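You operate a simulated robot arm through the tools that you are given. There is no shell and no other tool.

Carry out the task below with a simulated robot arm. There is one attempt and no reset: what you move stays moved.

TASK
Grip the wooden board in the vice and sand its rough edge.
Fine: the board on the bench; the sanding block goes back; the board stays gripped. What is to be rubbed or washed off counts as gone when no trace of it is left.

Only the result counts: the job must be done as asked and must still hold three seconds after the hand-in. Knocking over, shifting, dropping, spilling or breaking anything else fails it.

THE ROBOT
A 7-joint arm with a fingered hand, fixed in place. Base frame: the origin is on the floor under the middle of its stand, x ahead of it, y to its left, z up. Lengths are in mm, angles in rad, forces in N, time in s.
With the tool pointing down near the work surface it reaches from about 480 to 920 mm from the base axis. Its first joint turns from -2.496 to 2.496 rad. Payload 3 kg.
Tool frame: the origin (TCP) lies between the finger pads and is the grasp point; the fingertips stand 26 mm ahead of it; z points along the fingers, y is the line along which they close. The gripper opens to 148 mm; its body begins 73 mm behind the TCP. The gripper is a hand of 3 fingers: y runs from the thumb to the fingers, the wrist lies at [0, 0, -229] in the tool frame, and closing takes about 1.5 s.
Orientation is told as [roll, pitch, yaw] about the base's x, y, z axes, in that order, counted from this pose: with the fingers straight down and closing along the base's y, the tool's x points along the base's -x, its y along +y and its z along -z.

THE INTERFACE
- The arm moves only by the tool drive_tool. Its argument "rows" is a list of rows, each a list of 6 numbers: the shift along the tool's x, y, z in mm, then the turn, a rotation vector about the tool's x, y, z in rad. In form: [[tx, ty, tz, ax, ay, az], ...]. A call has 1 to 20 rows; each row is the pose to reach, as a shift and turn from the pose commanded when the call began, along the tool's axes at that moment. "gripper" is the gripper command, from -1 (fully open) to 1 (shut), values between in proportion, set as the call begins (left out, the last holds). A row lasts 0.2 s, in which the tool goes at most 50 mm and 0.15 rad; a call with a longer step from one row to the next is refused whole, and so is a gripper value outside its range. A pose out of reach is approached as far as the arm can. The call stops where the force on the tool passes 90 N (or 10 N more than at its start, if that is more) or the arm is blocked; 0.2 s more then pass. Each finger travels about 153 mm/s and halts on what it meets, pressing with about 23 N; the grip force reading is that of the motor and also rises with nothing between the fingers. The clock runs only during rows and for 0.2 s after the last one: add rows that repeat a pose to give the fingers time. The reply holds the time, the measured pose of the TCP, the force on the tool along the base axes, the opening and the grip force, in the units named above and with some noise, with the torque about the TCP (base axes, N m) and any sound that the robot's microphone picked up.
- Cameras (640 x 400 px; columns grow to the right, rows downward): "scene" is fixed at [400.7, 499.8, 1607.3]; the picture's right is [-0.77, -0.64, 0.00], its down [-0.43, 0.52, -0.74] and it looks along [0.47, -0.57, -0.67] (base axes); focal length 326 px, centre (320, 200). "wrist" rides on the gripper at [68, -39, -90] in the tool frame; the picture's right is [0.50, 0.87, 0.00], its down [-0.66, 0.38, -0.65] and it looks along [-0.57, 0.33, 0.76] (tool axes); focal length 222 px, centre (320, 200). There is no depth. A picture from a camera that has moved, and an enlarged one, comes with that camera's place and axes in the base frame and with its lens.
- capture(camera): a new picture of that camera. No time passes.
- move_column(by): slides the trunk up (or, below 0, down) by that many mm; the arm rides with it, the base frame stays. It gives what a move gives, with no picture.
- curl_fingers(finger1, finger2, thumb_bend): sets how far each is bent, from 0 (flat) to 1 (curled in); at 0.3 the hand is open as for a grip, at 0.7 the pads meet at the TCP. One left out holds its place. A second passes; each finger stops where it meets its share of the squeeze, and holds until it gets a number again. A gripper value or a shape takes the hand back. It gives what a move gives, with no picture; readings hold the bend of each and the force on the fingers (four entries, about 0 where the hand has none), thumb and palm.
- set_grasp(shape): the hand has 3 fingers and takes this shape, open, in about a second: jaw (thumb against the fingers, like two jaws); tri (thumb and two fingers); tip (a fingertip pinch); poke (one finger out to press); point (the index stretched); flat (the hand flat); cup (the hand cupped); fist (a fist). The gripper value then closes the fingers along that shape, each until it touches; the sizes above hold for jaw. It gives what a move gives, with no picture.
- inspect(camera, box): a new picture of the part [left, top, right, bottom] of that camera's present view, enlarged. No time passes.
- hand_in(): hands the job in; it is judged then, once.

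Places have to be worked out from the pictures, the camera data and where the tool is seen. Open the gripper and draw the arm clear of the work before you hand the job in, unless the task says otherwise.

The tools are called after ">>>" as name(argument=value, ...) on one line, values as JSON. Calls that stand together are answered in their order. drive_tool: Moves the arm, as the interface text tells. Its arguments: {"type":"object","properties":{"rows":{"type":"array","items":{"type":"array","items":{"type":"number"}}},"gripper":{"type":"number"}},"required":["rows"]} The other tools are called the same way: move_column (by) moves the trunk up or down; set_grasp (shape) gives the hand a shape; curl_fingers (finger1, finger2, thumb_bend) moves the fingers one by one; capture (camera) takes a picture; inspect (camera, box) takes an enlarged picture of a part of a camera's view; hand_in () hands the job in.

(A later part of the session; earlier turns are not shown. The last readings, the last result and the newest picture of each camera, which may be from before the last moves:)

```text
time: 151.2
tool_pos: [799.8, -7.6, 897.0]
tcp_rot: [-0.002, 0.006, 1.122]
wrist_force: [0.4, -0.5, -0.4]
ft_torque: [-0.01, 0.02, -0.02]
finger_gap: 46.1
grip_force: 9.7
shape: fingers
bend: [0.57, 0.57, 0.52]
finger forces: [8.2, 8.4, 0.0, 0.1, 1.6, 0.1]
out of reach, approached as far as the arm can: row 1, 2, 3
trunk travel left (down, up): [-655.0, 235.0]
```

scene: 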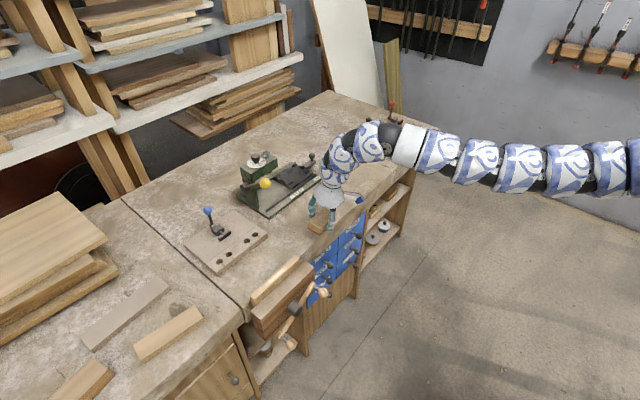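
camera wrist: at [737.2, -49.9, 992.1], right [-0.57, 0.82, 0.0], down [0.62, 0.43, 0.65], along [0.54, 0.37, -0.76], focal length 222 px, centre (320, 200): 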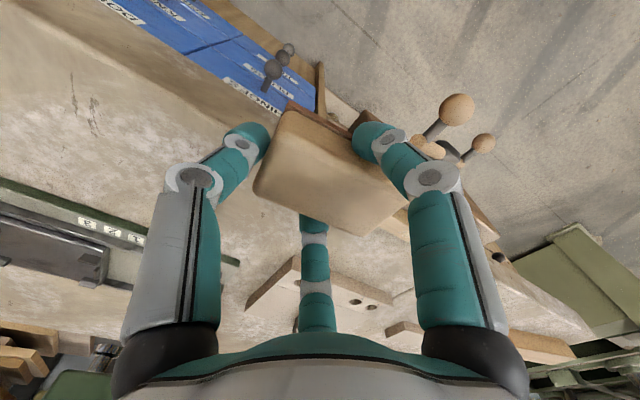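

Yaw makes no difference; it is the upper-arm posture. Earlier, with the trunk low (-89) and the arm high relative to it, moving from y=-145 to y=+171 was free, so I go back to that regime: out to (860, -110), trunk down, arm up.

>>> drive_tool(rows=[[10, 25, -20, 0, 0, 0.1], [25, 48, -50, 0, 0, 0.24], [50, 65, -70, 0, 0, 0.38], [65, 85, -90, 0, 0, 0.5], [65, 105, -100, 0, 0, 0.6]])

```text
time: 152.4
tool_pos: [818.6, -84.4, 924.4]
tcp_rot: [-0.007, 0.011, 0.525]
wrist_force: [0.6, -0.8, -1.7]
ft_torque: [0.09, -0.02, 0.0]
finger_gap: 46.2
grip_force: 9.5
shape: fingers
bend: [0.57, 0.57, 0.52]
finger forces: [8.3, 8.8, 0.1, 0.0, 1.8, 0.0]
out of reach, approached as far as the arm can: row 1, 2, 3, 4, 5
trunk travel left (down, up): [-655.0, 235.0]
```

I corrected my direction sign (that row set pointed inward). Now outward to about (860, -110) and up.

>>> drive_tool(rows=[[-7, -15, -10, 0, 0, 0], [-14, -30, -20, 0, 0, 0], [-20, -46, -35, 0, 0, 0]])

>>> move_column(by=-80)

>>> drive_tool(rows=[[0, 0, -30, 0, 0, 0], [0, 0, -60, 0, 0, 0], [0, 0, -90, 0, 0, 0]])

>>> move_column(by=-90)

```text
time: 153.2
tool_pos: [859.2, -114.8, 954.5]
tcp_rot: [-0.004, 0.003, 0.522]
wrist_force: [0.8, -0.4, -2.2]
ft_torque: [-0.04, 0.02, 0.04]
finger_gap: 45.9
grip_force: 9.6
shape: fingers
bend: [0.57, 0.57, 0.52]
finger forces: [8.3, 8.7, 0.0, 0.0, 1.7, 0.0]
trunk travel left (down, up): [-655.0, 235.0]
```

```text
time: 154.4
tool_pos: [859.0, -114.3, 876.5]
tcp_rot: [-0.006, 0.004, 0.523]
wrist_force: [-0.1, -0.4, -0.9]
ft_torque: [0.02, -0.05, 0.0]
finger_gap: 45.8
grip_force: 9.7
shape: fingers
bend: [0.57, 0.57, 0.52]
finger forces: [8.3, 8.7, 0.1, 0.0, 1.7, 0.0]
trunk travel left (down, up): [-575.0, 315.0]
```

```text
time: 155.2
tool_pos: [858.5, -112.7, 965.8]
tcp_rot: [-0.005, -0.001, 0.525]
wrist_force: [1.3, -0.4, -0.2]
ft_torque: [-0.02, -0.01, 0.0]
finger_gap: 46.2
grip_force: 9.6
shape: fingers
bend: [0.57, 0.57, 0.52]
finger forces: [8.1, 8.6, 0.0, 0.1, 1.5, 0.0]
trunk travel left (down, up): [-575.0, 315.0]
```

```text
time: 156.4
tool_pos: [858.2, -114.7, 876.0]
tcp_rot: [-0.005, -0.003, 0.522]
wrist_force: [0.1, 0.7, -1.1]
ft_torque: [0.0, -0.03, 0.01]
finger_gap: 45.9
grip_force: 8.6
shape: fingers
bend: [0.57, 0.57, 0.52]
finger forces: [8.2, 8.5, 0.0, 0.0, 1.6, 0.0]
trunk travel left (down, up): [-485.0, 405.0]
```

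Trunk is at -65 now. I raise the arm 80 mm and then try moving +y.

>>> drive_tool(rows=[[0, 0, -30, 0, 0, 0], [0, 0, -60, 0, 0, 0], [0, 0, -80, 0, 0, 0]])

>>> drive_tool(rows=[[-10, 17, 0, 0, 0, 0], [-20, 35, 0, 0, 0, 0], [-30, 52, 0, 0, 0, 0], [-40, 69, 0, 0, 0, 0], [-50, 87, 0, 0, 0, 0], [-60, 104, 0, 0, 0, 0]])

>>> inspect(camera="scene", box=[300, 60, 640, 270])

```text
time: 157.2
tool_pos: [854.5, -113.8, 909.2]
tcp_rot: [-0.007, -0.005, 0.522]
wrist_force: [-0.1, 0.0, -1.2]
ft_torque: [-0.02, 0.01, 0.01]
finger_gap: 46.1
grip_force: 8.9
shape: fingers
bend: [0.57, 0.57, 0.52]
finger forces: [8.2, 8.7, 0.1, 0.0, 1.4, 0.1]
out of reach, approached as far as the arm can: row 1, 2, 3
trunk travel left (down, up): [-485.0, 405.0]
```

```text
time: 158.6
tool_pos: [825.6, -37.8, 899.4]
tcp_rot: [-0.006, -0.003, 0.522]
wrist_force: [-0.3, 0.4, -1.4]
ft_torque: [0.01, 0.01, 0.01]
finger_gap: 46.0
grip_force: 9.0
shape: fingers
bend: [0.57, 0.57, 0.52]
finger forces: [8.3, 8.5, 0.0, 0.0, 1.6, 0.0]
out of reach, approached as far as the arm can: row 1, 2, 3, 4, 5, 6
trunk travel left (down, up): [-485.0, 405.0]
```

```text
1.88 times, centred on (470, 165) of scene
camera zoom: at [400.7, 499.8, 1607.3], right [-0.77, -0.64, 0.0], down [-0.43, 0.52, -0.74], along [0.47, -0.57, -0.67], focal length 613 px, centre (38, 266)
```

zoom: 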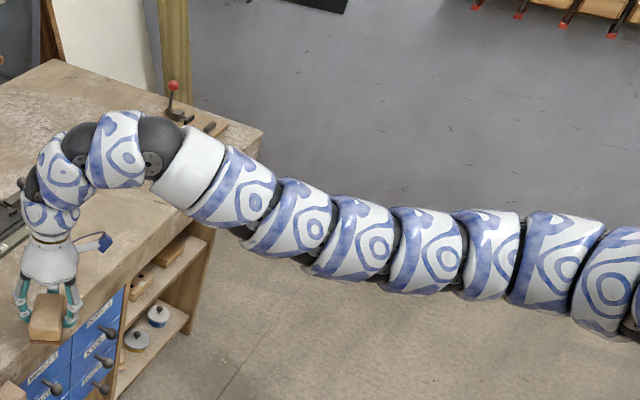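

The elbow seems to have swung into a bad posture when I left the handle. I'll set the block down here on free bench, then reverse through the handle-like pose to restore the posture. First: back to yaw 0, pitch -0.173 at about (870, -110).

>>> drive_tool(rows=[[-0.4, -14, 0, 0.0086, -0.028, 0.087], [-0.8, -28, 0, 0.0172, -0.056, 0.174], [-1.1, -42, 0, 0.0258, -0.084, 0.261], [-1.5, -56, 0, 0.0343, -0.112, 0.348], [-1.8, -70, 0, 0.043, -0.14, 0.435], [-2.2, -84.3, 0, 0.0515, -0.1677, 0.522], [-2.2, -84.3, 0, 0.0515, -0.1677, 0.522]])

>>> inspect(camera="scene", box=[280, 130, 400, 240])

>>> capture(camera="wrist")

```text
time: 160.2
tool_pos: [871.1, -107.4, 898.8]
tcp_rot: [-0.009, -0.177, -0.002]
wrist_force: [-0.7, -0.3, -1.2]
ft_torque: [0.0, -0.01, 0.01]
finger_gap: 45.9
grip_force: 9.6
shape: fingers
bend: [0.57, 0.57, 0.52]
finger forces: [8.2, 8.3, 0.1, 0.0, 1.5, 0.1]
trunk travel left (down, up): [-485.0, 405.0]
```

```text
3.64 times, centred on (340, 185) of scene
camera zoom: at [400.7, 499.8, 1607.3], right [-0.77, -0.64, 0.0], down [-0.43, 0.52, -0.74], along [0.47, -0.57, -0.67], focal length 1184 px, centre (247, 254)
```

zoom: 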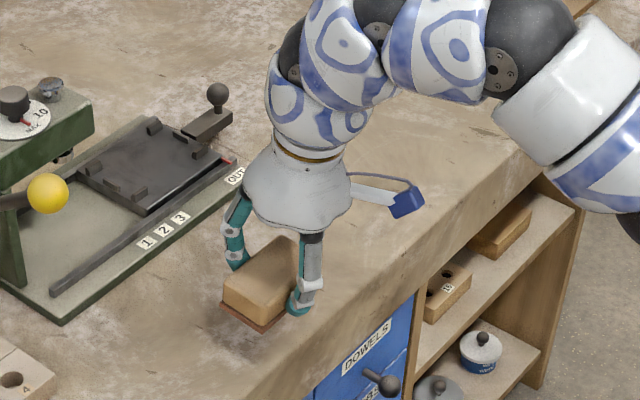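

```text
taken
camera wrist: at [787.9, -147.2, 978.1], right [-0.49, 0.87, -0.1], down [0.53, 0.38, 0.76], along [0.69, 0.32, -0.65], focal length 222 px, centre (320, 200)
```

wrist: 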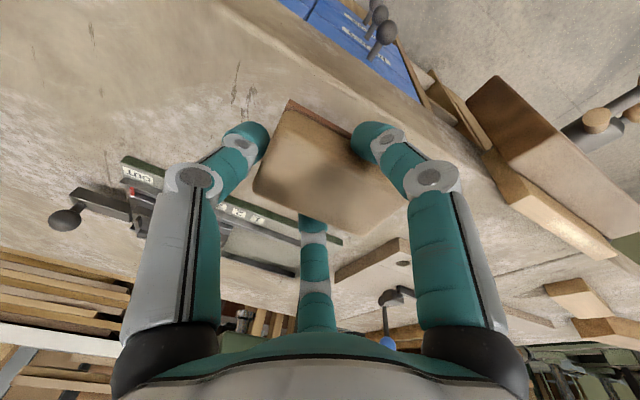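

I lower the block to the bench here in steps, watching for contact.

>>> move_column(by=-48)

>>> move_column(by=-6)

>>> move_column(by=-3)

```text
time: 161.1
tool_pos: [870.7, -108.4, 852.3]
tcp_rot: [-0.01, -0.176, 0.0]
wrist_force: [0.0, -0.4, -0.3]
ft_torque: [-0.05, 0.02, 0.05]
finger_gap: 45.7
grip_force: 9.0
shape: fingers
bend: [0.57, 0.57, 0.52]
finger forces: [8.2, 8.3, 0.0, 0.1, 1.4, 0.0]
trunk travel left (down, up): [-437.0, 453.0]
```

```text
time: 161.7
tool_pos: [870.3, -108.1, 845.8]
tcp_rot: [-0.01, -0.175, 0.001]
wrist_force: [0.5, 0.3, -1.1]
ft_torque: [-0.01, 0.0, 0.02]
finger_gap: 45.9
grip_force: 9.3
shape: fingers
bend: [0.57, 0.57, 0.52]
finger forces: [8.2, 8.3, 0.0, 0.0, 1.5, 0.1]
trunk travel left (down, up): [-431.0, 459.0]
```

```text
time: 162.2
tool_pos: [869.8, -108.8, 844.5]
tcp_rot: [-0.01, -0.177, 0.0]
wrist_force: [0.7, -0.1, 5.8]
ft_torque: [-0.01, 0.08, -0.02]
finger_gap: 45.3
grip_force: 10.2
shape: fingers
bend: [0.57, 0.57, 0.52]
finger forces: [9.4, 9.7, 0.1, 0.0, 1.9, 0.1]
trunk travel left (down, up): [-428.0, 462.0]
```

The block touches the bench (≈7 N). I open the fingers and lift off.

>>> curl_fingers(finger1=0.47, finger2=0.47, thumb_bend=0.42)

>>> move_column(by=120)

>>> inspect(camera="scene", box=[280, 130, 400, 240])

>>> capture(camera="scene")

```text
time: 163.2
tool_pos: [869.3, -108.7, 842.6]
tcp_rot: [-0.012, -0.175, 0.001]
wrist_force: [-0.4, 0.9, -0.3]
ft_torque: [-0.03, -0.02, -0.03]
finger_gap: 79.6
grip_force: 0.0
shape: fingers
bend: [0.47, 0.47, 0.42]
finger forces: [0.0, 0.1, 0.0, 0.0, 0.0, 0.0]
trunk travel left (down, up): [-428.0, 462.0]
```

```text
time: 164.7
tool_pos: [871.1, -108.0, 962.9]
tcp_rot: [-0.011, -0.179, 0.0]
wrist_force: [0.0, -0.1, -1.2]
ft_torque: [-0.04, 0.03, -0.02]
finger_gap: 79.8
grip_force: 0.1
shape: fingers
bend: [0.47, 0.47, 0.42]
finger forces: [0.1, 0.0, 0.0, 0.0, 0.0, 0.0]
trunk travel left (down, up): [-548.0, 342.0]
```

```text
3.64 times, centred on (340, 185) of scene
camera zoom: at [400.7, 499.8, 1607.3], right [-0.77, -0.64, 0.0], down [-0.43, 0.52, -0.74], along [0.47, -0.57, -0.67], focal length 1184 px, centre (247, 254)
```

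zoom: 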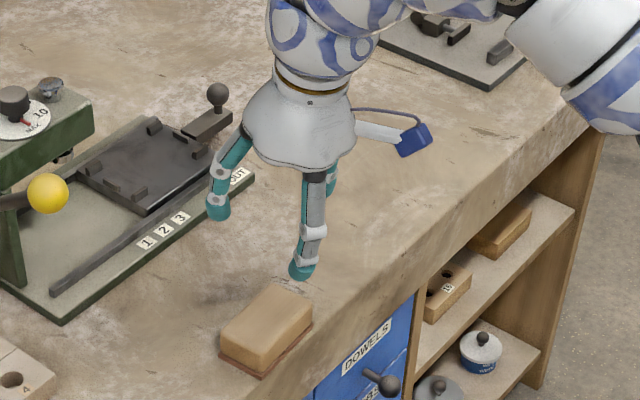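

```text
taken
```

scene: 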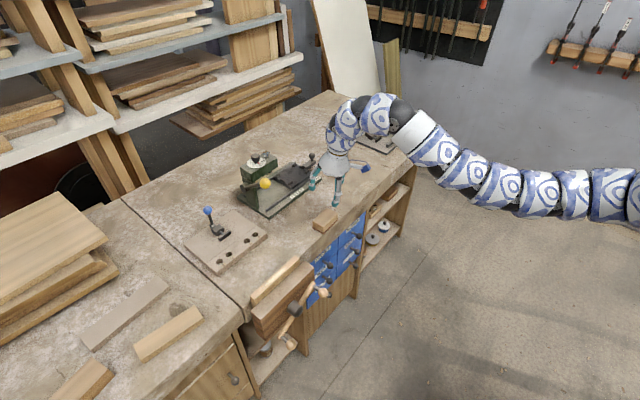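

The scene view shows the elbow hanging low and to the right now (it was up before). I retrace: trunk to +156 and the hand back to about (770, -32, 900) vertical, from where the bad posture arose.

>>> move_column(by=158)

>>> drive_tool(gripper=-1, rows=[[0, 0, 40, 0, 0.03, 0], [5, 8, 80, 0, 0.06, 0], [15, 16, 120, 0, 0.09, 0], [35, 26, 150, 0, 0.12, 0], [60, 38, 180, 0, 0.15, 0], [85, 50, 205, 0, 0.18, 0], [120, 64, 205, 0, 0.18, 0], [138, 76, 203, 0, 0.18, 0], [138, 76, 203, 0, 0.18, 0]])

>>> capture(camera="scene")

```text
time: 166.5
tool_pos: [870.5, -109.6, 1120.7]
tcp_rot: [-0.01, -0.177, 0.0]
wrist_force: [0.4, -0.8, 0.7]
ft_torque: [0.03, 0.0, 0.02]
finger_gap: 79.9
grip_force: 0.0
shape: fingers
bend: [0.47, 0.47, 0.42]
finger forces: [0.0, 0.0, 0.0, 0.0, 0.0, 0.0]
trunk travel left (down, up): [-706.0, 184.0]
```

```text
time: 168.5
tool_pos: [777.1, -33.2, 894.4]
tcp_rot: [-0.011, 0.006, -0.002]
wrist_force: [-0.1, -0.1, -0.1]
ft_torque: [0.0, 0.02, 0.02]
finger_gap: 148.0
grip_force: 0.0
shape: jaw
bend: [0.3, 0.3, 0.3]
finger forces: [0.0, 0.1, 0.0, 0.1, 0.0, 0.1]
out of reach, approached as far as the arm can: row 5, 6, 8, 9
trunk travel left (down, up): [-706.0, 184.0]
```

```text
taken
```

scene: 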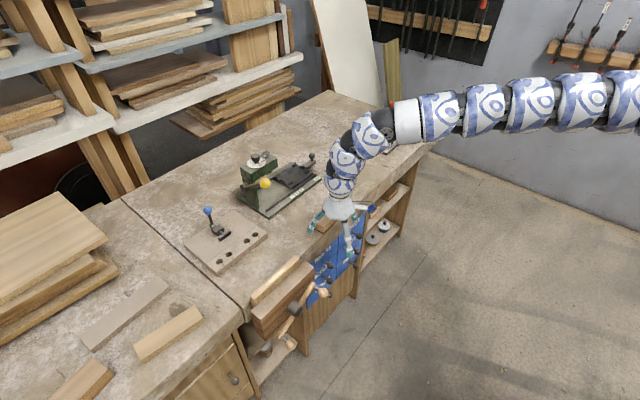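

Now I tilt back to the handle-like pose (pitch -1.2 at about (655, 107, 830)), clear of the handle.

>>> drive_tool(rows=[[20, 5, 5, 0, -0.1, 0], [40, 10, 10, 0, -0.2, 0], [60, 20, 15, 0, -0.3, 0], [80, 30, 20, 0, -0.4, 0], [95, 40, 25, 0, -0.5, 0], [105, 52, 30, 0, -0.6, 0], [112, 64, 35, 0, -0.7, 0], [118, 78, 42, 0, -0.8, 0], [122, 92, 48, 0, -0.9, 0], [122, 106, 54, 0, -1.0, 0], [122, 122, 60, 0, -1.1, 0], [122, 140, 67, 0, -1.2, 0], [122, 140, 67, 0, -1.2, 0]])

>>> capture(camera="scene")

```text
time: 170.0
tool_pos: [834.6, -77.6, 780.2]
tcp_rot: [-0.106, -0.643, 0.046]
wrist_force: [-24.3, 6.6, 7.9]
ft_torque: [-0.44, -0.07, -2.13]
finger_gap: 148.0
grip_force: 0.1
shape: jaw
bend: [0.3, 0.29, 0.28]
finger forces: [0.0, 1.9, 0.0, 0.0, 24.2, 0.0]
out of reach, approached as far as the arm can: row 1, 2, 3, 4, 5, 6, 7
trunk travel left (down, up): [-706.0, 184.0]
stopped in row 7: the force on the tool passed its limit at 156 N (the readings are from after the stop); the commanded pose is now the measured one
```

```text
taken
```

scene: 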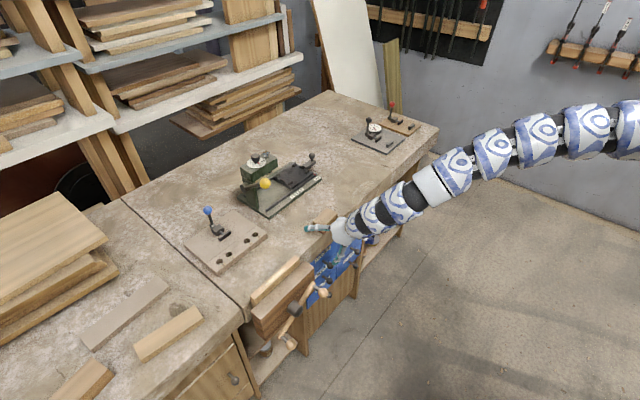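

It wandered outward and hit the bench edge. I check immediately what is touched.

>>> inspect(camera="scene", box=[290, 190, 400, 280])

>>> capture(camera="wrist")

```text
4.44 times, centred on (345, 235) of scene
camera zoom: at [400.7, 499.8, 1607.3], right [-0.77, -0.64, 0.0], down [-0.43, 0.52, -0.74], along [0.47, -0.57, -0.67], focal length 1446 px, centre (209, 44)
```

zoom: 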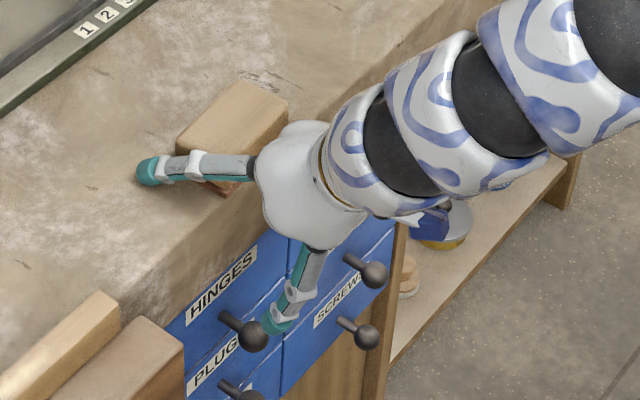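

```text
taken
camera wrist: at [726.0, -111.5, 816.5], right [-0.38, 0.84, -0.37], down [0.14, 0.45, 0.88], along [0.91, 0.29, -0.29], focal length 222 px, centre (320, 200)
```

wrist: 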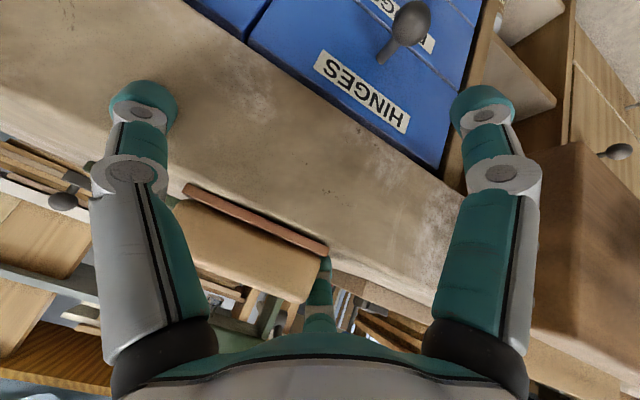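

The fingers straddle the bench edge (thumb against its front face); the block beside seems untouched. I retreat back along the hand's axis in small steps.

>>> drive_tool(rows=[[0, 0, -12, 0, 0, 0], [0, 0, -25, 0, 0, 0]])

>>> drive_tool(rows=[[0, 0, -20, 0, 0, 0], [0, 0, -40, 0, 0, 0], [0, 0, -60, 0, 0, 0]])

>>> inspect(camera="scene", box=[290, 190, 400, 280])

```text
time: 170.6
tool_pos: [836.3, -77.2, 783.9]
tcp_rot: [-0.105, -0.645, 0.043]
wrist_force: [-28.6, 0.0, -13.1]
ft_torque: [1.18, 0.31, -2.76]
finger_gap: 148.1
grip_force: 0.1
shape: jaw
bend: [0.3, 0.3, 0.27]
finger forces: [0.0, 0.0, 0.0, 0.0, 28.4, 0.0]
out of reach, approached as far as the arm can: row 1, 2
trunk travel left (down, up): [-706.0, 184.0]
```

```text
time: 171.4
tool_pos: [840.9, -63.0, 797.1]
tcp_rot: [-0.101, -0.64, 0.036]
wrist_force: [-73.5, 1.5, -29.8]
ft_torque: [3.19, 0.14, -7.83]
finger_gap: 147.9
grip_force: 0.0
shape: jaw
bend: [0.3, 0.3, 0.18]
finger forces: [0.0, 0.1, 0.0, 0.0, 73.2, 0.1]
out of reach, approached as far as the arm can: row 1, 2, 3
trunk travel left (down, up): [-706.0, 184.0]
```

```text
4.44 times, centred on (345, 235) of scene
camera zoom: at [400.7, 499.8, 1607.3], right [-0.77, -0.64, 0.0], down [-0.43, 0.52, -0.74], along [0.47, -0.57, -0.67], focal length 1446 px, centre (209, 44)
```

zoom: 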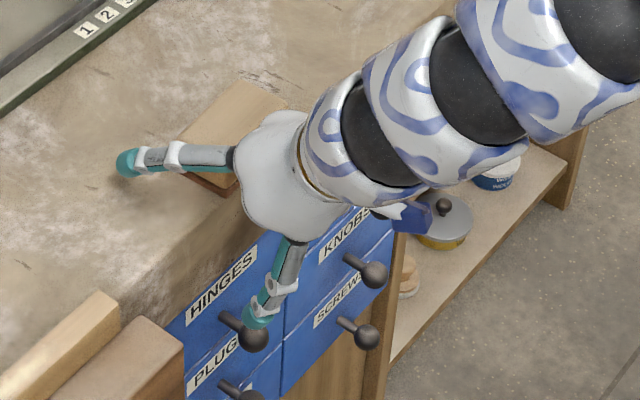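

The elbow limit keeps it from retreating inward, and the thumb is pressed on the bench's front face. I lift everything straight up with the trunk instead.

>>> move_column(by=25)

>>> inspect(camera="scene", box=[290, 190, 400, 280])

```text
time: 172.1
tool_pos: [848.9, -62.6, 824.4]
tcp_rot: [-0.11, -0.647, 0.048]
wrist_force: [0.1, -0.5, 0.5]
ft_torque: [-0.02, -0.02, 0.02]
finger_gap: 148.0
grip_force: 0.0
shape: jaw
bend: [0.3, 0.3, 0.3]
finger forces: [0.1, 0.0, 0.1, 0.0, 0.0, 0.0]
trunk travel left (down, up): [-731.0, 159.0]
```

```text
4.44 times, centred on (345, 235) of scene
camera zoom: at [400.7, 499.8, 1607.3], right [-0.77, -0.64, 0.0], down [-0.43, 0.52, -0.74], along [0.47, -0.57, -0.67], focal length 1446 px, centre (209, 44)
```

zoom: 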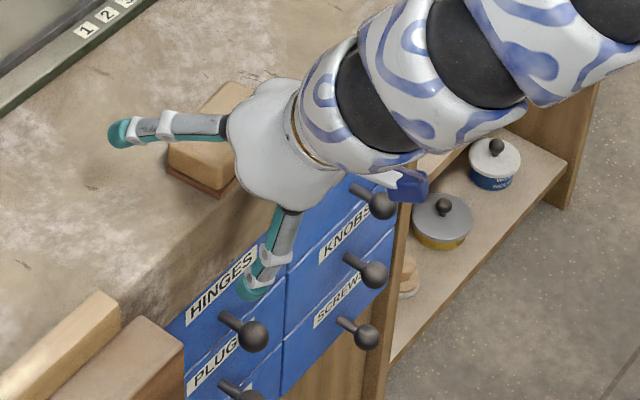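

Free of contact. I raise another 100 mm to clear the bench and block completely.

>>> move_column(by=100)

>>> capture(camera="scene")

>>> inspect(camera="scene", box=[290, 190, 400, 280])

```text
time: 173.4
tool_pos: [846.7, -61.4, 924.4]
tcp_rot: [-0.109, -0.645, 0.049]
wrist_force: [0.0, -0.1, -0.2]
ft_torque: [-0.01, 0.01, 0.03]
finger_gap: 147.8
grip_force: 0.2
shape: jaw
bend: [0.3, 0.3, 0.3]
finger forces: [0.0, 0.1, 0.0, 0.0, 0.0, 0.0]
trunk travel left (down, up): [-831.0, 59.0]
```

```text
taken
```

scene: 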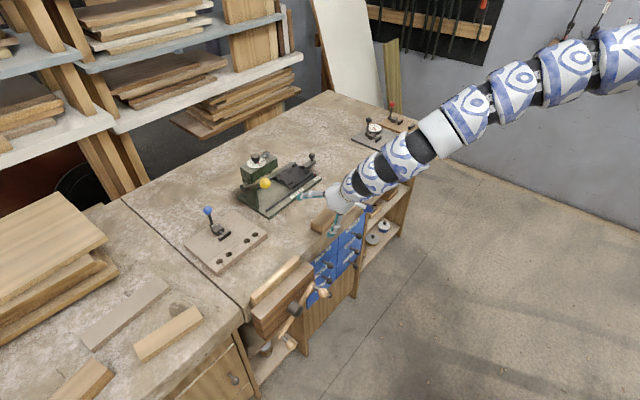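

```text
4.44 times, centred on (345, 235) of scene
camera zoom: at [400.7, 499.8, 1607.3], right [-0.77, -0.64, 0.0], down [-0.43, 0.52, -0.74], along [0.47, -0.57, -0.67], focal length 1446 px, centre (209, 44)
```

zoom: 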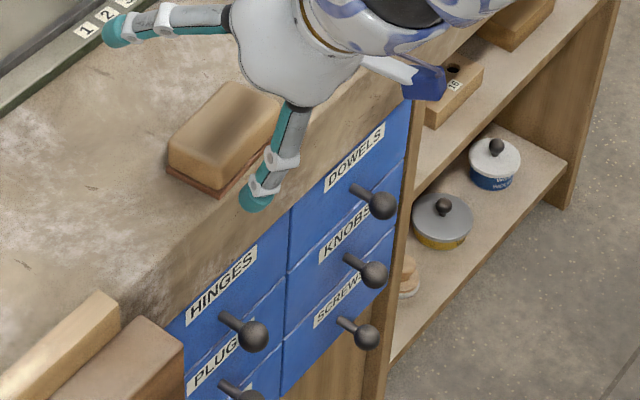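

Everything is clear. The arm is straight now, so when it folds again the elbow can choose a side. I raise the hand (which forces folding) and look at how the elbow goes.

>>> drive_tool(rows=[[12, 0, -16, 0, 0, 0], [24, 0, -32, 0, 0, 0], [36, 0, -48, 0, 0, 0], [48, 0, -64, 0, 0, 0]])

>>> capture(camera="scene")

```text
time: 174.4
tool_pos: [826.2, -43.6, 905.6]
tcp_rot: [-0.109, -0.646, 0.05]
wrist_force: [-0.6, 0.4, 0.0]
ft_torque: [0.0, 0.03, 0.01]
finger_gap: 148.0
grip_force: 0.2
shape: jaw
bend: [0.3, 0.3, 0.3]
finger forces: [0.0, 0.0, 0.0, 0.0, 0.0, 0.0]
out of reach, approached as far as the arm can: row 1, 2, 3, 4
trunk travel left (down, up): [-831.0, 59.0]
```

```text
taken
```

scene: 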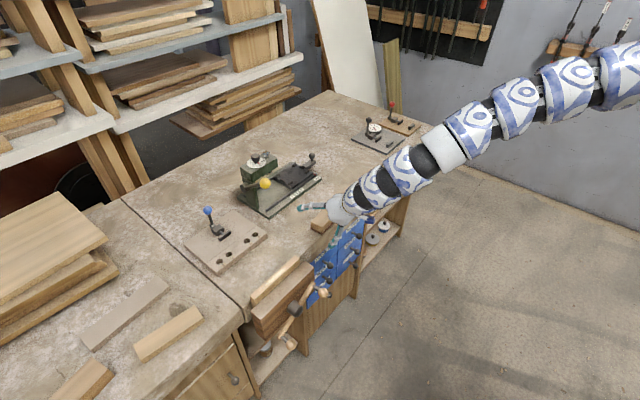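

I had a sign wrong (that commanded inward). Now the true upward move.

>>> drive_tool(rows=[[-12, 0, -16, 0, 0, 0], [-24, 0, -32, 0, 0, 0], [-36, 0, -48, 0, 0, 0], [-48, 0, -64, 0, 0, 0], [-60, 0, -80, 0, 0, 0]])

>>> capture(camera="scene")

```text
time: 175.6
tool_pos: [868.3, -24.4, 966.2]
tcp_rot: [-0.109, -0.645, 0.048]
wrist_force: [-0.6, 0.1, 0.2]
ft_torque: [-0.01, -0.03, -0.02]
finger_gap: 147.9
grip_force: 0.1
shape: jaw
bend: [0.3, 0.3, 0.3]
finger forces: [0.1, 0.0, 0.1, 0.0, 0.0, 0.1]
out of reach, approached as far as the arm can: row 1, 2, 3, 4, 5
trunk travel left (down, up): [-831.0, 59.0]
```

```text
taken
```

scene: 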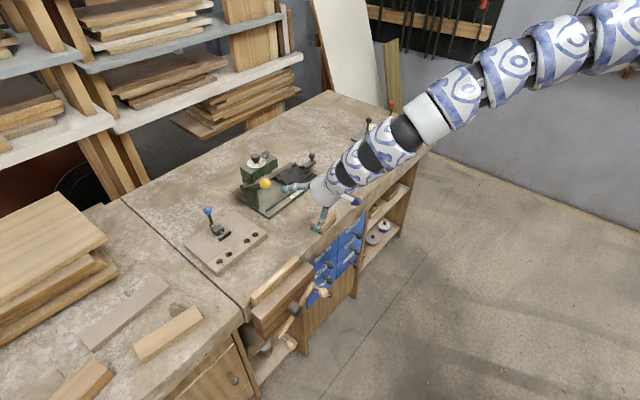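

Working out the geometry, the elbow is now up and to the left again, a good sign. I lower the trunk 60 mm and rotate the hand back to vertical while moving to about (830, 60, 1000).

>>> move_column(by=-60)

>>> drive_tool(rows=[[-3.7, 3, -20, -0.012, 0.081, 0.002], [-7.4, 8, -40, -0.023, 0.162, 0.003], [-11, 16, -55, -0.035, 0.243, 0.005], [-14.7, 26, -70, -0.047, 0.324, 0.006], [-18.4, 38, -80, -0.058, 0.405, 0.008], [-22, 50, -90, -0.07, 0.486, 0.01], [-25.7, 62, -98, -0.082, 0.567, 0.011], [-29.4, 74.8, -104, -0.0935, 0.6476, 0.013], [-29.4, 74.8, -104, -0.0935, 0.6476, 0.013]])

>>> capture(camera="scene")

```text
time: 176.6
tool_pos: [866.9, -25.3, 906.5]
tcp_rot: [-0.109, -0.645, 0.048]
wrist_force: [-0.6, 1.1, -0.1]
ft_torque: [0.0, -0.02, 0.02]
finger_gap: 148.1
grip_force: 0.1
shape: jaw
bend: [0.3, 0.3, 0.3]
finger forces: [0.0, 0.0, 0.1, 0.0, 0.1, 0.1]
trunk travel left (down, up): [-771.0, 119.0]
```

```text
time: 178.6
tool_pos: [811.6, 1.5, 994.4]
tcp_rot: [-0.013, -0.097, 0.001]
wrist_force: [0.2, -0.5, 0.5]
ft_torque: [-0.01, 0.0, 0.02]
finger_gap: 148.2
grip_force: 0.0
shape: jaw
bend: [0.3, 0.3, 0.3]
finger forces: [0.0, 0.1, 0.0, 0.1, 0.0, 0.0]
out of reach, approached as far as the arm can: row 1, 2, 3, 4, 5, 6, 7, 8, 9
trunk travel left (down, up): [-771.0, 119.0]
```

```text
taken
```

scene: 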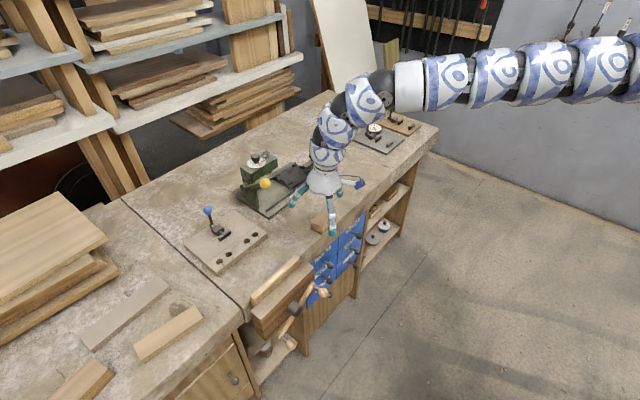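

Still limited in +y. Earlier the good posture came from folding inward with a high trunk (r≈650, z≈946), so I go there now: vertical, inward and down in front of the bench.

>>> drive_tool(rows=[[10, 0, 20, 0, 0.02, 0], [20, 0, 40, 0, 0.04, 0], [40, 0, 55, 0, 0.06, 0], [60, 0, 70, 0, 0.08, 0], [80, 0, 75, 0, 0.097, 0], [100, 0, 75, 0, 0.097, 0], [120, 0, 75, 0, 0.097, 0], [140, 0, 75, 0, 0.097, 0]])

>>> capture(camera="scene")

```text
time: 180.4
tool_pos: [714.3, 10.3, 878.5]
tcp_rot: [-0.013, 0.003, 0.001]
wrist_force: [0.2, 1.1, -0.7]
ft_torque: [-0.03, -0.01, -0.01]
finger_gap: 148.1
grip_force: 0.0
shape: jaw
bend: [0.3, 0.3, 0.3]
finger forces: [0.1, 0.0, 0.1, 0.0, 0.0, 0.0]
out of reach, approached as far as the arm can: row 6, 7, 8
trunk travel left (down, up): [-771.0, 119.0]
```

```text
taken
```

scene: 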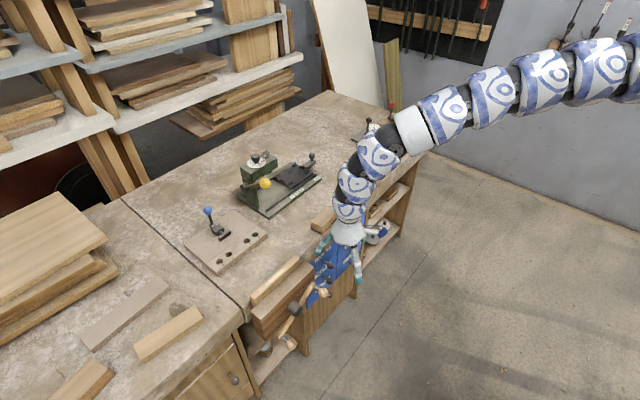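

Folded to r≈714 now. I test +y here.

>>> drive_tool(rows=[[0, 15, 0, 0, 0, 0], [0, 30, 0, 0, 0, 0], [0, 45, 0, 0, 0, 0], [0, 60, 0, 0, 0, 0], [0, 80, 0, 0, 0, 0]])

>>> capture(camera="scene")

```text
time: 181.6
tool_pos: [715.5, 62.7, 878.1]
tcp_rot: [-0.012, 0.0, 0.0]
wrist_force: [0.0, -0.5, 0.5]
ft_torque: [0.04, 0.03, -0.03]
finger_gap: 148.0
grip_force: 0.0
shape: jaw
bend: [0.3, 0.3, 0.3]
finger forces: [0.0, 0.0, 0.0, 0.0, 0.1, 0.1]
out of reach, approached as far as the arm can: row 4, 5
trunk travel left (down, up): [-771.0, 119.0]
```

```text
taken
```

scene: 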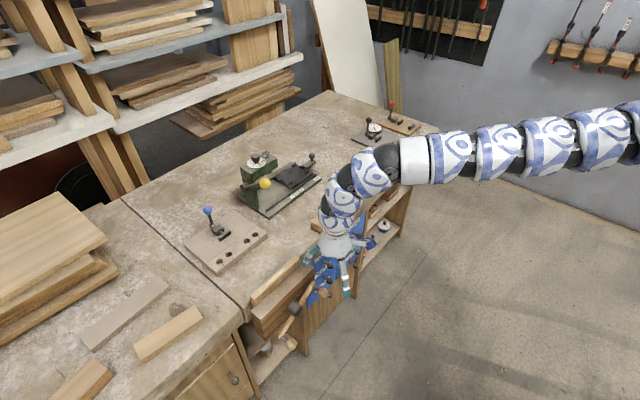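

The elbow swivels as y increases. I keep nudging +y in small amounts to see how far it goes from here.

>>> drive_tool(rows=[[0, 10, 0, 0, 0, 0], [0, 20, 0, 0, 0, 0], [0, 30, 0, 0, 0, 0]])

>>> drive_tool(rows=[[-15, 10, 20, 0, 0, 0], [-30, 20, 40, 0, 0, 0]])

>>> capture(camera="scene")

```text
time: 182.4
tool_pos: [715.6, 64.0, 878.9]
tcp_rot: [-0.012, 0.0, -0.001]
wrist_force: [-0.6, 0.7, 0.9]
ft_torque: [-0.03, 0.01, -0.02]
finger_gap: 147.8
grip_force: 0.1
shape: jaw
bend: [0.3, 0.3, 0.3]
finger forces: [0.0, 0.0, 0.0, 0.1, 0.1, 0.0]
out of reach, approached as far as the arm can: row 1, 2, 3
trunk travel left (down, up): [-771.0, 119.0]
```

```text
time: 183.0
tool_pos: [709.2, 52.2, 853.5]
tcp_rot: [-0.014, 0.002, 0.0]
wrist_force: [-0.1, -0.6, -0.6]
ft_torque: [0.01, -0.03, -0.02]
finger_gap: 147.7
grip_force: 0.0
shape: jaw
bend: [0.3, 0.3, 0.3]
finger forces: [0.0, 0.1, 0.0, 0.1, 0.0, 0.0]
out of reach, approached as far as the arm can: row 1, 2
trunk travel left (down, up): [-771.0, 119.0]
```

```text
taken
```

scene: 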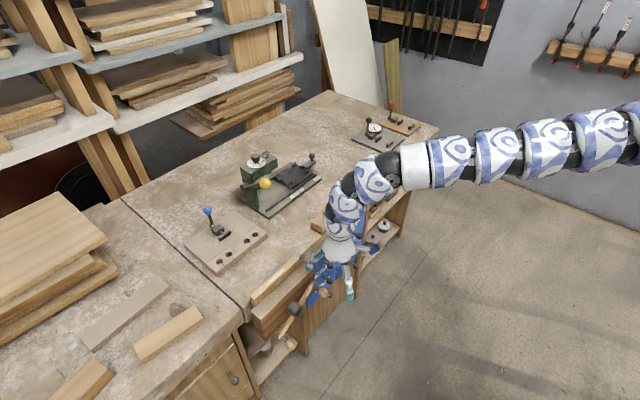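

I zoom on the forearm to read its roll from the hinge discs.

>>> inspect(camera="scene", box=[340, 90, 640, 260])

```text
2.13 times, centred on (490, 175) of scene
camera zoom: at [400.7, 499.8, 1607.3], right [-0.77, -0.64, 0.0], down [-0.43, 0.52, -0.74], along [0.47, -0.57, -0.67], focal length 694 px, centre (-43, 253)
```

zoom: 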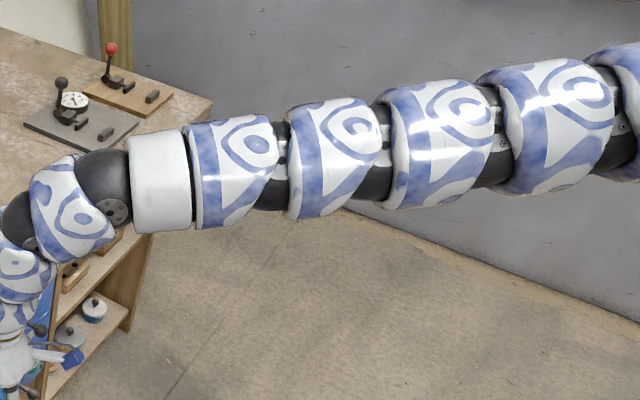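

I repeat the pure first-joint rotation test here, both ways, to settle whether joint 1 is at its limit.

>>> drive_tool(rows=[[2, 17.5, 0, 0, 0, -0.025], [4, 35, 0, 0, 0, -0.05], [6.5, 53, 0, 0, 0, -0.075], [8.7, 70.5, 0, 0, 0, -0.1]])

>>> drive_tool(rows=[[-2, -17.5, 0, 0, 0, 0.025], [-4, -35, 0, 0, 0, 0.05], [-6.5, -53, 0, 0, 0, 0.075], [-8.7, -70.5, 0, 0, 0, 0.1]])

```text
time: 184.0
tool_pos: [693.8, 71.6, 849.6]
tcp_rot: [-0.013, 0.003, 0.08]
wrist_force: [0.2, 0.6, -0.6]
ft_torque: [0.02, 0.0, -0.03]
finger_gap: 148.0
grip_force: 0.1
shape: jaw
bend: [0.3, 0.3, 0.3]
finger forces: [0.1, 0.1, 0.0, 0.0, 0.0, 0.0]
out of reach, approached as far as the arm can: row 1, 2, 3, 4
trunk travel left (down, up): [-771.0, 119.0]
```

```text
time: 185.0
tool_pos: [709.0, 1.2, 851.1]
tcp_rot: [-0.013, -0.002, 0.0]
wrist_force: [-0.2, -0.8, 0.5]
ft_torque: [-0.01, -0.01, -0.03]
finger_gap: 147.9
grip_force: 0.1
shape: jaw
bend: [0.3, 0.3, 0.3]
finger forces: [0.1, 0.0, 0.0, 0.1, 0.0, 0.1]
trunk travel left (down, up): [-771.0, 119.0]
```

Rotation is free towards -y but blocked towards +y, so joint 1 is at a limit in this posture. Early on, leaning the hand (roll -0.3) and pushing inward switched the arm into the good posture; I repeat that manoeuvre here in free space in front of the bench.

>>> drive_tool(rows=[[0, 0, -10, 0.1, 0, 0], [0, 0, -20, 0.2, 0, 0], [0, 0, -30, 0.3, 0, 0], [0, 0, -30, 0.3, 0, 0]])

>>> drive_tool(rows=[[30, 0, 0, 0, 0, 0], [60, 0, 0, 0, 0, 0], [90, 0, 0, 0, 0, 0], [120, 0, 0, 0, 0, 0]])

>>> capture(camera="scene")

```text
time: 186.0
tool_pos: [705.0, -11.4, 873.4]
tcp_rot: [-0.263, 0.001, 0.0]
wrist_force: [-0.1, -0.5, 0.4]
ft_torque: [0.01, 0.03, -0.01]
finger_gap: 147.7
grip_force: 0.1
shape: jaw
bend: [0.3, 0.3, 0.3]
finger forces: [0.0, 0.0, 0.0, 0.0, 0.0, 0.1]
out of reach, approached as far as the arm can: row 3, 4
trunk travel left (down, up): [-771.0, 119.0]
```

```text
time: 187.0
tool_pos: [687.0, -60.8, 852.8]
tcp_rot: [-0.312, 0.002, -0.001]
wrist_force: [0.2, -0.3, -0.1]
ft_torque: [0.04, -0.03, -0.01]
finger_gap: 148.0
grip_force: 0.0
shape: jaw
bend: [0.3, 0.3, 0.3]
finger forces: [0.1, 0.0, 0.1, 0.0, 0.0, 0.1]
out of reach, approached as far as the arm can: row 1, 2, 3, 4
trunk travel left (down, up): [-771.0, 119.0]
```

```text
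taken
```

scene: 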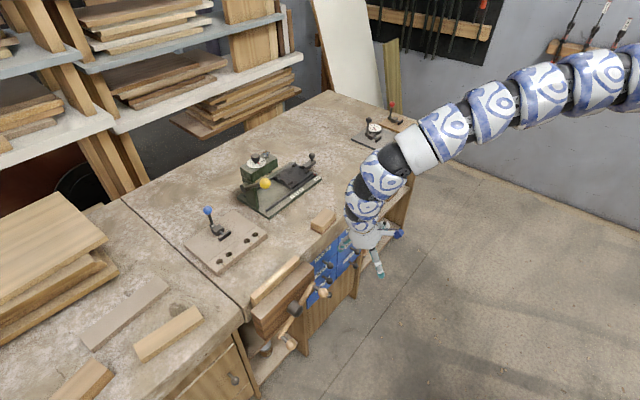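

It slid the other way at this height. With the lean kept, I now push +y instead, to force the elbow to swing over.

>>> drive_tool(rows=[[-5, 20, 0, 0, 0, 0], [-10, 40, 0, 0, 0, 0], [-10, 60, 0, 0, 0, 0], [-10, 80, 0, 0, 0, 0], [-10, 100, 0, 0, 0, 0], [-10, 120, 0, 0, 0, 0], [-10, 140, 0, 0, 0, 0]])

>>> inspect(camera="scene", box=[340, 60, 640, 260])

```text
time: 188.6
tool_pos: [682.3, -20.4, 830.5]
tcp_rot: [-0.314, 0.0, 0.0]
wrist_force: [-0.4, 0.2, 0.5]
ft_torque: [0.0, -0.01, 0.0]
finger_gap: 148.1
grip_force: 0.1
shape: jaw
bend: [0.3, 0.3, 0.3]
finger forces: [0.1, 0.1, 0.2, 0.1, 0.1, 0.0]
out of reach, approached as far as the arm can: row 2, 3, 4, 5, 6, 7
trunk travel left (down, up): [-771.0, 119.0]
```

```text
2.00 times, centred on (490, 160) of scene
camera zoom: at [400.7, 499.8, 1607.3], right [-0.77, -0.64, 0.0], down [-0.43, 0.52, -0.74], along [0.47, -0.57, -0.67], focal length 651 px, centre (-20, 280)
```

zoom: 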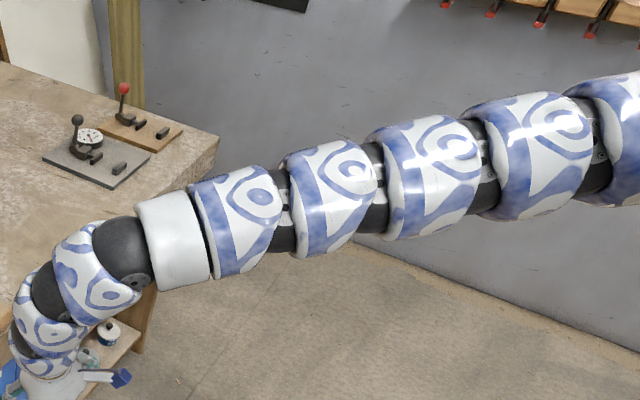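

I go back to vertical and out to (850, -50, 930), to redo the earlier successful sequence with the trunk low (-120).

>>> drive_tool(rows=[[-20, -5, -15, -0.08, 0, 0], [-45, -10, -30, -0.16, 0, 0], [-75, -15, -50, -0.24, 0, 0], [-105, -20, -70, -0.314, 0, 0], [-135, -20, -85, -0.314, 0, 0], [-165, -20, -95, -0.314, 0, 0], [-165, -20, -95, -0.314, 0, 0]])

>>> move_column(by=-60)

>>> drive_tool(rows=[[0, 0, -40, 0, 0, 0], [0, 0, -80, 0, 0, 0], [0, 0, -120, 0, 0, 0]])

```text
time: 190.2
tool_pos: [788.0, -44.3, 916.2]
tcp_rot: [0.001, -0.001, 0.001]
wrist_force: [0.4, 0.1, -0.5]
ft_torque: [0.02, 0.03, 0.0]
finger_gap: 148.1
grip_force: 0.0
shape: jaw
bend: [0.3, 0.3, 0.3]
finger forces: [0.0, 0.0, 0.0, 0.0, 0.1, 0.1]
out of reach, approached as far as the arm can: row 4, 5, 6, 7
trunk travel left (down, up): [-771.0, 119.0]
```

```text
time: 191.2
tool_pos: [788.7, -44.1, 855.1]
tcp_rot: [0.0, -0.002, 0.0]
wrist_force: [-0.4, 0.4, 0.6]
ft_torque: [0.02, 0.0, 0.01]
finger_gap: 148.0
grip_force: 0.0
shape: jaw
bend: [0.3, 0.3, 0.3]
finger forces: [0.0, 0.0, 0.1, 0.0, 0.0, 0.1]
trunk travel left (down, up): [-711.0, 179.0]
```

```text
time: 192.0
tool_pos: [792.2, -50.6, 956.4]
tcp_rot: [0.003, 0.003, 0.0]
wrist_force: [-0.9, 0.3, -0.1]
ft_torque: [-0.04, 0.01, 0.02]
finger_gap: 147.8
grip_force: 0.0
shape: jaw
bend: [0.3, 0.3, 0.3]
finger forces: [0.1, 0.0, 0.0, 0.0, 0.0, 0.0]
out of reach, approached as far as the arm can: row 3
trunk travel left (down, up): [-711.0, 179.0]
```

I continue stepping: outward, trunk down, arm up.

>>> drive_tool(rows=[[-25, 0, 0, 0, 0, 0], [-50, 0, 0, 0, 0, 0], [-70, 0, 0, 0, 0, 0]])

>>> move_column(by=-70)

>>> drive_tool(rows=[[0, 0, -40, 0, 0, 0], [0, 0, -80, 0, 0, 0], [0, 0, -120, 0, 0, 0]])

>>> move_column(by=-100)

>>> drive_tool(rows=[[0, 0, -40, 0, 0, 0], [0, 0, -80, 0, 0, 0], [0, 0, -120, 0, 0, 0]])

```text
time: 192.8
tool_pos: [835.5, -64.3, 965.3]
tcp_rot: [0.003, -0.001, -0.002]
wrist_force: [0.5, -0.7, 0.5]
ft_torque: [0.11, 0.09, -0.01]
finger_gap: 148.0
grip_force: 0.0
shape: jaw
bend: [0.3, 0.3, 0.3]
finger forces: [0.1, 0.1, 0.0, 0.0, 0.0, 0.1]
out of reach, approached as far as the arm can: row 2, 3
trunk travel left (down, up): [-711.0, 179.0]
```

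```text
time: 193.9
tool_pos: [834.4, -63.0, 893.5]
tcp_rot: [0.001, -0.002, 0.001]
wrist_force: [0.8, -0.4, -0.3]
ft_torque: [0.0, -0.02, -0.02]
finger_gap: 147.8
grip_force: 0.0
shape: jaw
bend: [0.3, 0.3, 0.3]
finger forces: [0.1, 0.0, 0.1, 0.1, 0.0, 0.0]
trunk travel left (down, up): [-641.0, 249.0]
```

```text
time: 194.7
tool_pos: [833.3, -62.9, 1014.5]
tcp_rot: [0.003, 0.0, -0.002]
wrist_force: [0.5, 0.1, 0.9]
ft_torque: [0.01, 0.0, -0.02]
finger_gap: 147.8
grip_force: 0.1
shape: jaw
bend: [0.3, 0.3, 0.3]
finger forces: [0.1, 0.1, 0.1, 0.1, 0.1, 0.0]
trunk travel left (down, up): [-641.0, 249.0]
```

```text
time: 196.0
tool_pos: [833.8, -62.3, 915.1]
tcp_rot: [0.002, -0.003, 0.0]
wrist_force: [0.1, -0.6, 0.6]
ft_torque: [0.02, -0.02, -0.03]
finger_gap: 148.1
grip_force: 0.1
shape: jaw
bend: [0.3, 0.3, 0.3]
finger forces: [0.0, 0.0, 0.0, 0.0, 0.0, 0.0]
trunk travel left (down, up): [-541.0, 349.0]
```

```text
time: 196.8
tool_pos: [833.7, -62.6, 971.5]
tcp_rot: [0.003, -0.006, 0.0]
wrist_force: [0.9, 0.1, -0.1]
ft_torque: [-0.03, 0.02, 0.02]
finger_gap: 147.9
grip_force: 0.0
shape: jaw
bend: [0.3, 0.3, 0.3]
finger forces: [0.1, 0.0, 0.1, 0.1, 0.1, 0.0]
out of reach, approached as far as the arm can: row 2, 3
trunk travel left (down, up): [-541.0, 349.0]
```

Upward is limited again at this relative height. I look at the arm now.

>>> inspect(camera="scene", box=[300, 60, 640, 270])

```text
1.88 times, centred on (470, 165) of scene
camera zoom: at [400.7, 499.8, 1607.3], right [-0.77, -0.64, 0.0], down [-0.43, 0.52, -0.74], along [0.47, -0.57, -0.67], focal length 613 px, centre (38, 266)
```

zoom: 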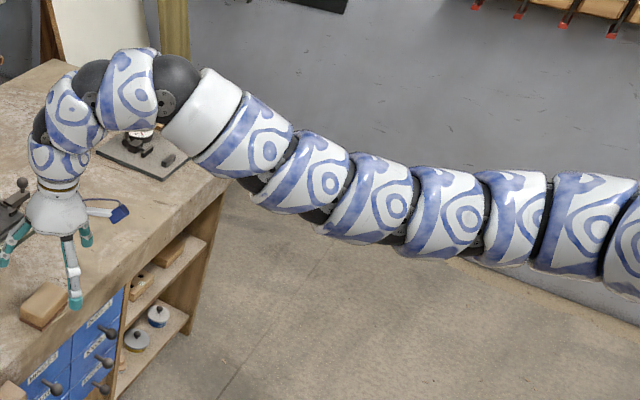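

I retrace the earlier successful folding sequence: trunk to about +100, hand near (855, 0, 983), then inward.

>>> move_column(by=110)

>>> drive_tool(rows=[[-5, 15, 25, 0, 0, 0], [-10, 30, 50, 0, 0, 0.03], [-15, 45, 75, 0, 0, 0.06], [-22, 60, 98, 0, 0, 0.1], [-22, 60, 98, 0, 0, 0.1]])

>>> drive_tool(rows=[[40, 0, 0, 0, 0, 0], [80, 0, 0, 0, 0, 0], [120, 0, 0, 0, 0, 0], [160, 0, 0, 0, 0, 0], [200, 0, 0, 0, 0, 0]])

>>> inspect(camera="scene", box=[300, 40, 640, 250])

```text
time: 198.3
tool_pos: [834.8, -61.2, 1081.2]
tcp_rot: [0.003, -0.004, -0.001]
wrist_force: [-0.9, -0.2, 0.8]
ft_torque: [0.0, -0.01, -0.01]
finger_gap: 148.1
grip_force: 0.0
shape: jaw
bend: [0.3, 0.3, 0.3]
finger forces: [0.1, 0.0, 0.0, 0.1, 0.0, 0.0]
trunk travel left (down, up): [-651.0, 239.0]
```

```text
time: 199.5
tool_pos: [825.6, -18.1, 982.3]
tcp_rot: [0.005, -0.007, -0.1]
wrist_force: [-0.8, 0.4, 0.0]
ft_torque: [0.03, -0.02, 0.03]
finger_gap: 148.1
grip_force: 0.1
shape: jaw
bend: [0.3, 0.3, 0.3]
finger forces: [0.1, 0.0, 0.0, 0.1, 0.1, 0.0]
out of reach, approached as far as the arm can: row 1, 2, 3, 4, 5
trunk travel left (down, up): [-651.0, 239.0]
```

```text
time: 200.7
tool_pos: [825.0, -17.7, 983.4]
tcp_rot: [0.006, -0.007, -0.1]
wrist_force: [-0.8, -1.2, 1.2]
ft_torque: [0.04, 0.02, 0.0]
finger_gap: 148.0
grip_force: 0.1
shape: jaw
bend: [0.3, 0.3, 0.3]
finger forces: [0.0, 0.0, 0.1, 0.0, 0.0, 0.0]
out of reach, approached as far as the arm can: row 1, 2, 3, 4, 5
trunk travel left (down, up): [-651.0, 239.0]
```

```text
1.88 times, centred on (470, 145) of scene
camera zoom: at [400.7, 499.8, 1607.3], right [-0.77, -0.64, 0.0], down [-0.43, 0.52, -0.74], along [0.47, -0.57, -0.67], focal length 613 px, centre (38, 304)
```

zoom: 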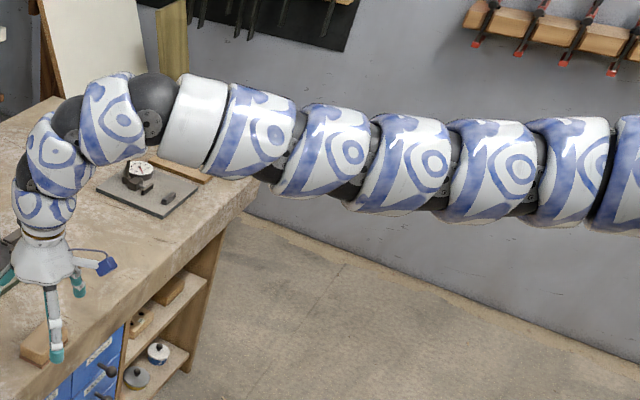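

Here inward is blocked completely. I try the lean (roll -0.3) followed by inward at this trunk height.

>>> drive_tool(rows=[[0, 0, 0, 0.1, 0, 0], [0, 0, 0, 0.2, 0, 0], [0, 0, 0, 0.3, 0, 0], [0, 0, 0, 0.3, 0, 0]])

>>> drive_tool(rows=[[30, 0, 0, 0, 0, 0], [60, 0, 0, 0, 0, 0], [90, 0, 0, 0, 0, 0], [120, 0, 0, 0, 0, 0], [150, 0, 0, 0, 0, 0]])

>>> inspect(camera="scene", box=[300, 40, 640, 250])

```text
time: 201.7
tool_pos: [811.2, -94.6, 966.7]
tcp_rot: [-0.295, -0.01, -0.101]
wrist_force: [0.4, 0.5, 0.0]
ft_torque: [0.02, -0.02, 0.01]
finger_gap: 148.0
grip_force: 0.1
shape: jaw
bend: [0.3, 0.3, 0.3]
finger forces: [0.1, 0.1, 0.1, 0.1, 0.0, 0.0]
out of reach, approached as far as the arm can: row 1, 2, 3, 4
trunk travel left (down, up): [-651.0, 239.0]
```

```text
time: 202.9
tool_pos: [812.3, -94.7, 967.5]
tcp_rot: [-0.296, -0.006, -0.1]
wrist_force: [0.6, -0.6, -0.3]
ft_torque: [0.02, -0.01, 0.03]
finger_gap: 148.1
grip_force: 0.1
shape: jaw
bend: [0.3, 0.3, 0.3]
finger forces: [0.0, 0.0, 0.1, 0.0, 0.0, 0.0]
out of reach, approached as far as the arm can: row 1, 2, 3, 4, 5
trunk travel left (down, up): [-651.0, 239.0]
```

```text
1.88 times, centred on (470, 145) of scene
camera zoom: at [400.7, 499.8, 1607.3], right [-0.77, -0.64, 0.0], down [-0.43, 0.52, -0.74], along [0.47, -0.57, -0.67], focal length 613 px, centre (38, 304)
```

zoom: 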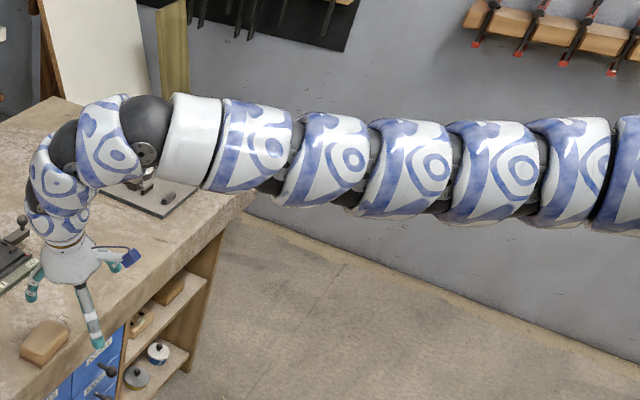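

The arm is straight here and, as I read it, its elbow can only fold to the left, which joint 1's limit forbids. Leaning the hand while the arm is straight also rolls the elbow axis, so I lean strongly the other way (roll +0.5) with the flange kept in place.

>>> drive_tool(rows=[[3, 27, -11.4, -0.133, 0.0128, -0.004], [5.9, 54.4, -22.8, -0.265, 0.0255, -0.008], [8.9, 81.6, -34.2, -0.398, 0.038, -0.012], [11.8, 108.8, -45.6, -0.531, 0.051, -0.015], [14.8, 136, -57, -0.663, 0.064, -0.019], [17.7, 163.2, -68.4, -0.796, 0.0765, -0.023], [17.7, 163.2, -68.4, -0.796, 0.0765, -0.023]])

>>> inspect(camera="scene", box=[300, 40, 640, 250])

```text
time: 204.5
tool_pos: [811.2, 78.6, 986.7]
tcp_rot: [0.503, 0.066, -0.071]
wrist_force: [0.1, 1.0, 0.2]
ft_torque: [-0.02, 0.0, -0.02]
finger_gap: 148.1
grip_force: 0.1
shape: jaw
bend: [0.3, 0.3, 0.3]
finger forces: [0.0, 0.0, 0.0, 0.0, 0.1, 0.1]
out of reach, approached as far as the arm can: row 1
trunk travel left (down, up): [-651.0, 239.0]
```

```text
1.88 times, centred on (470, 145) of scene
camera zoom: at [400.7, 499.8, 1607.3], right [-0.77, -0.64, 0.0], down [-0.43, 0.52, -0.74], along [0.47, -0.57, -0.67], focal length 613 px, centre (38, 304)
```

zoom: 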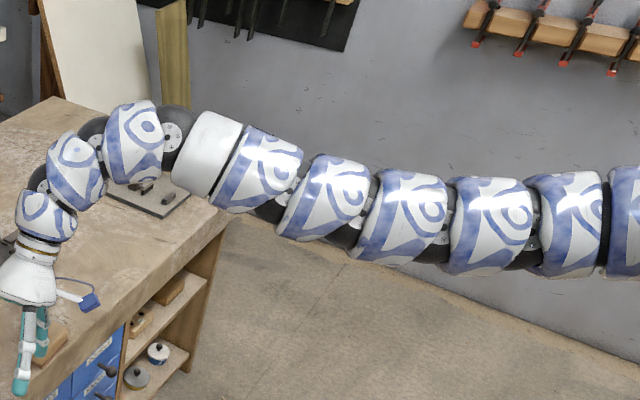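

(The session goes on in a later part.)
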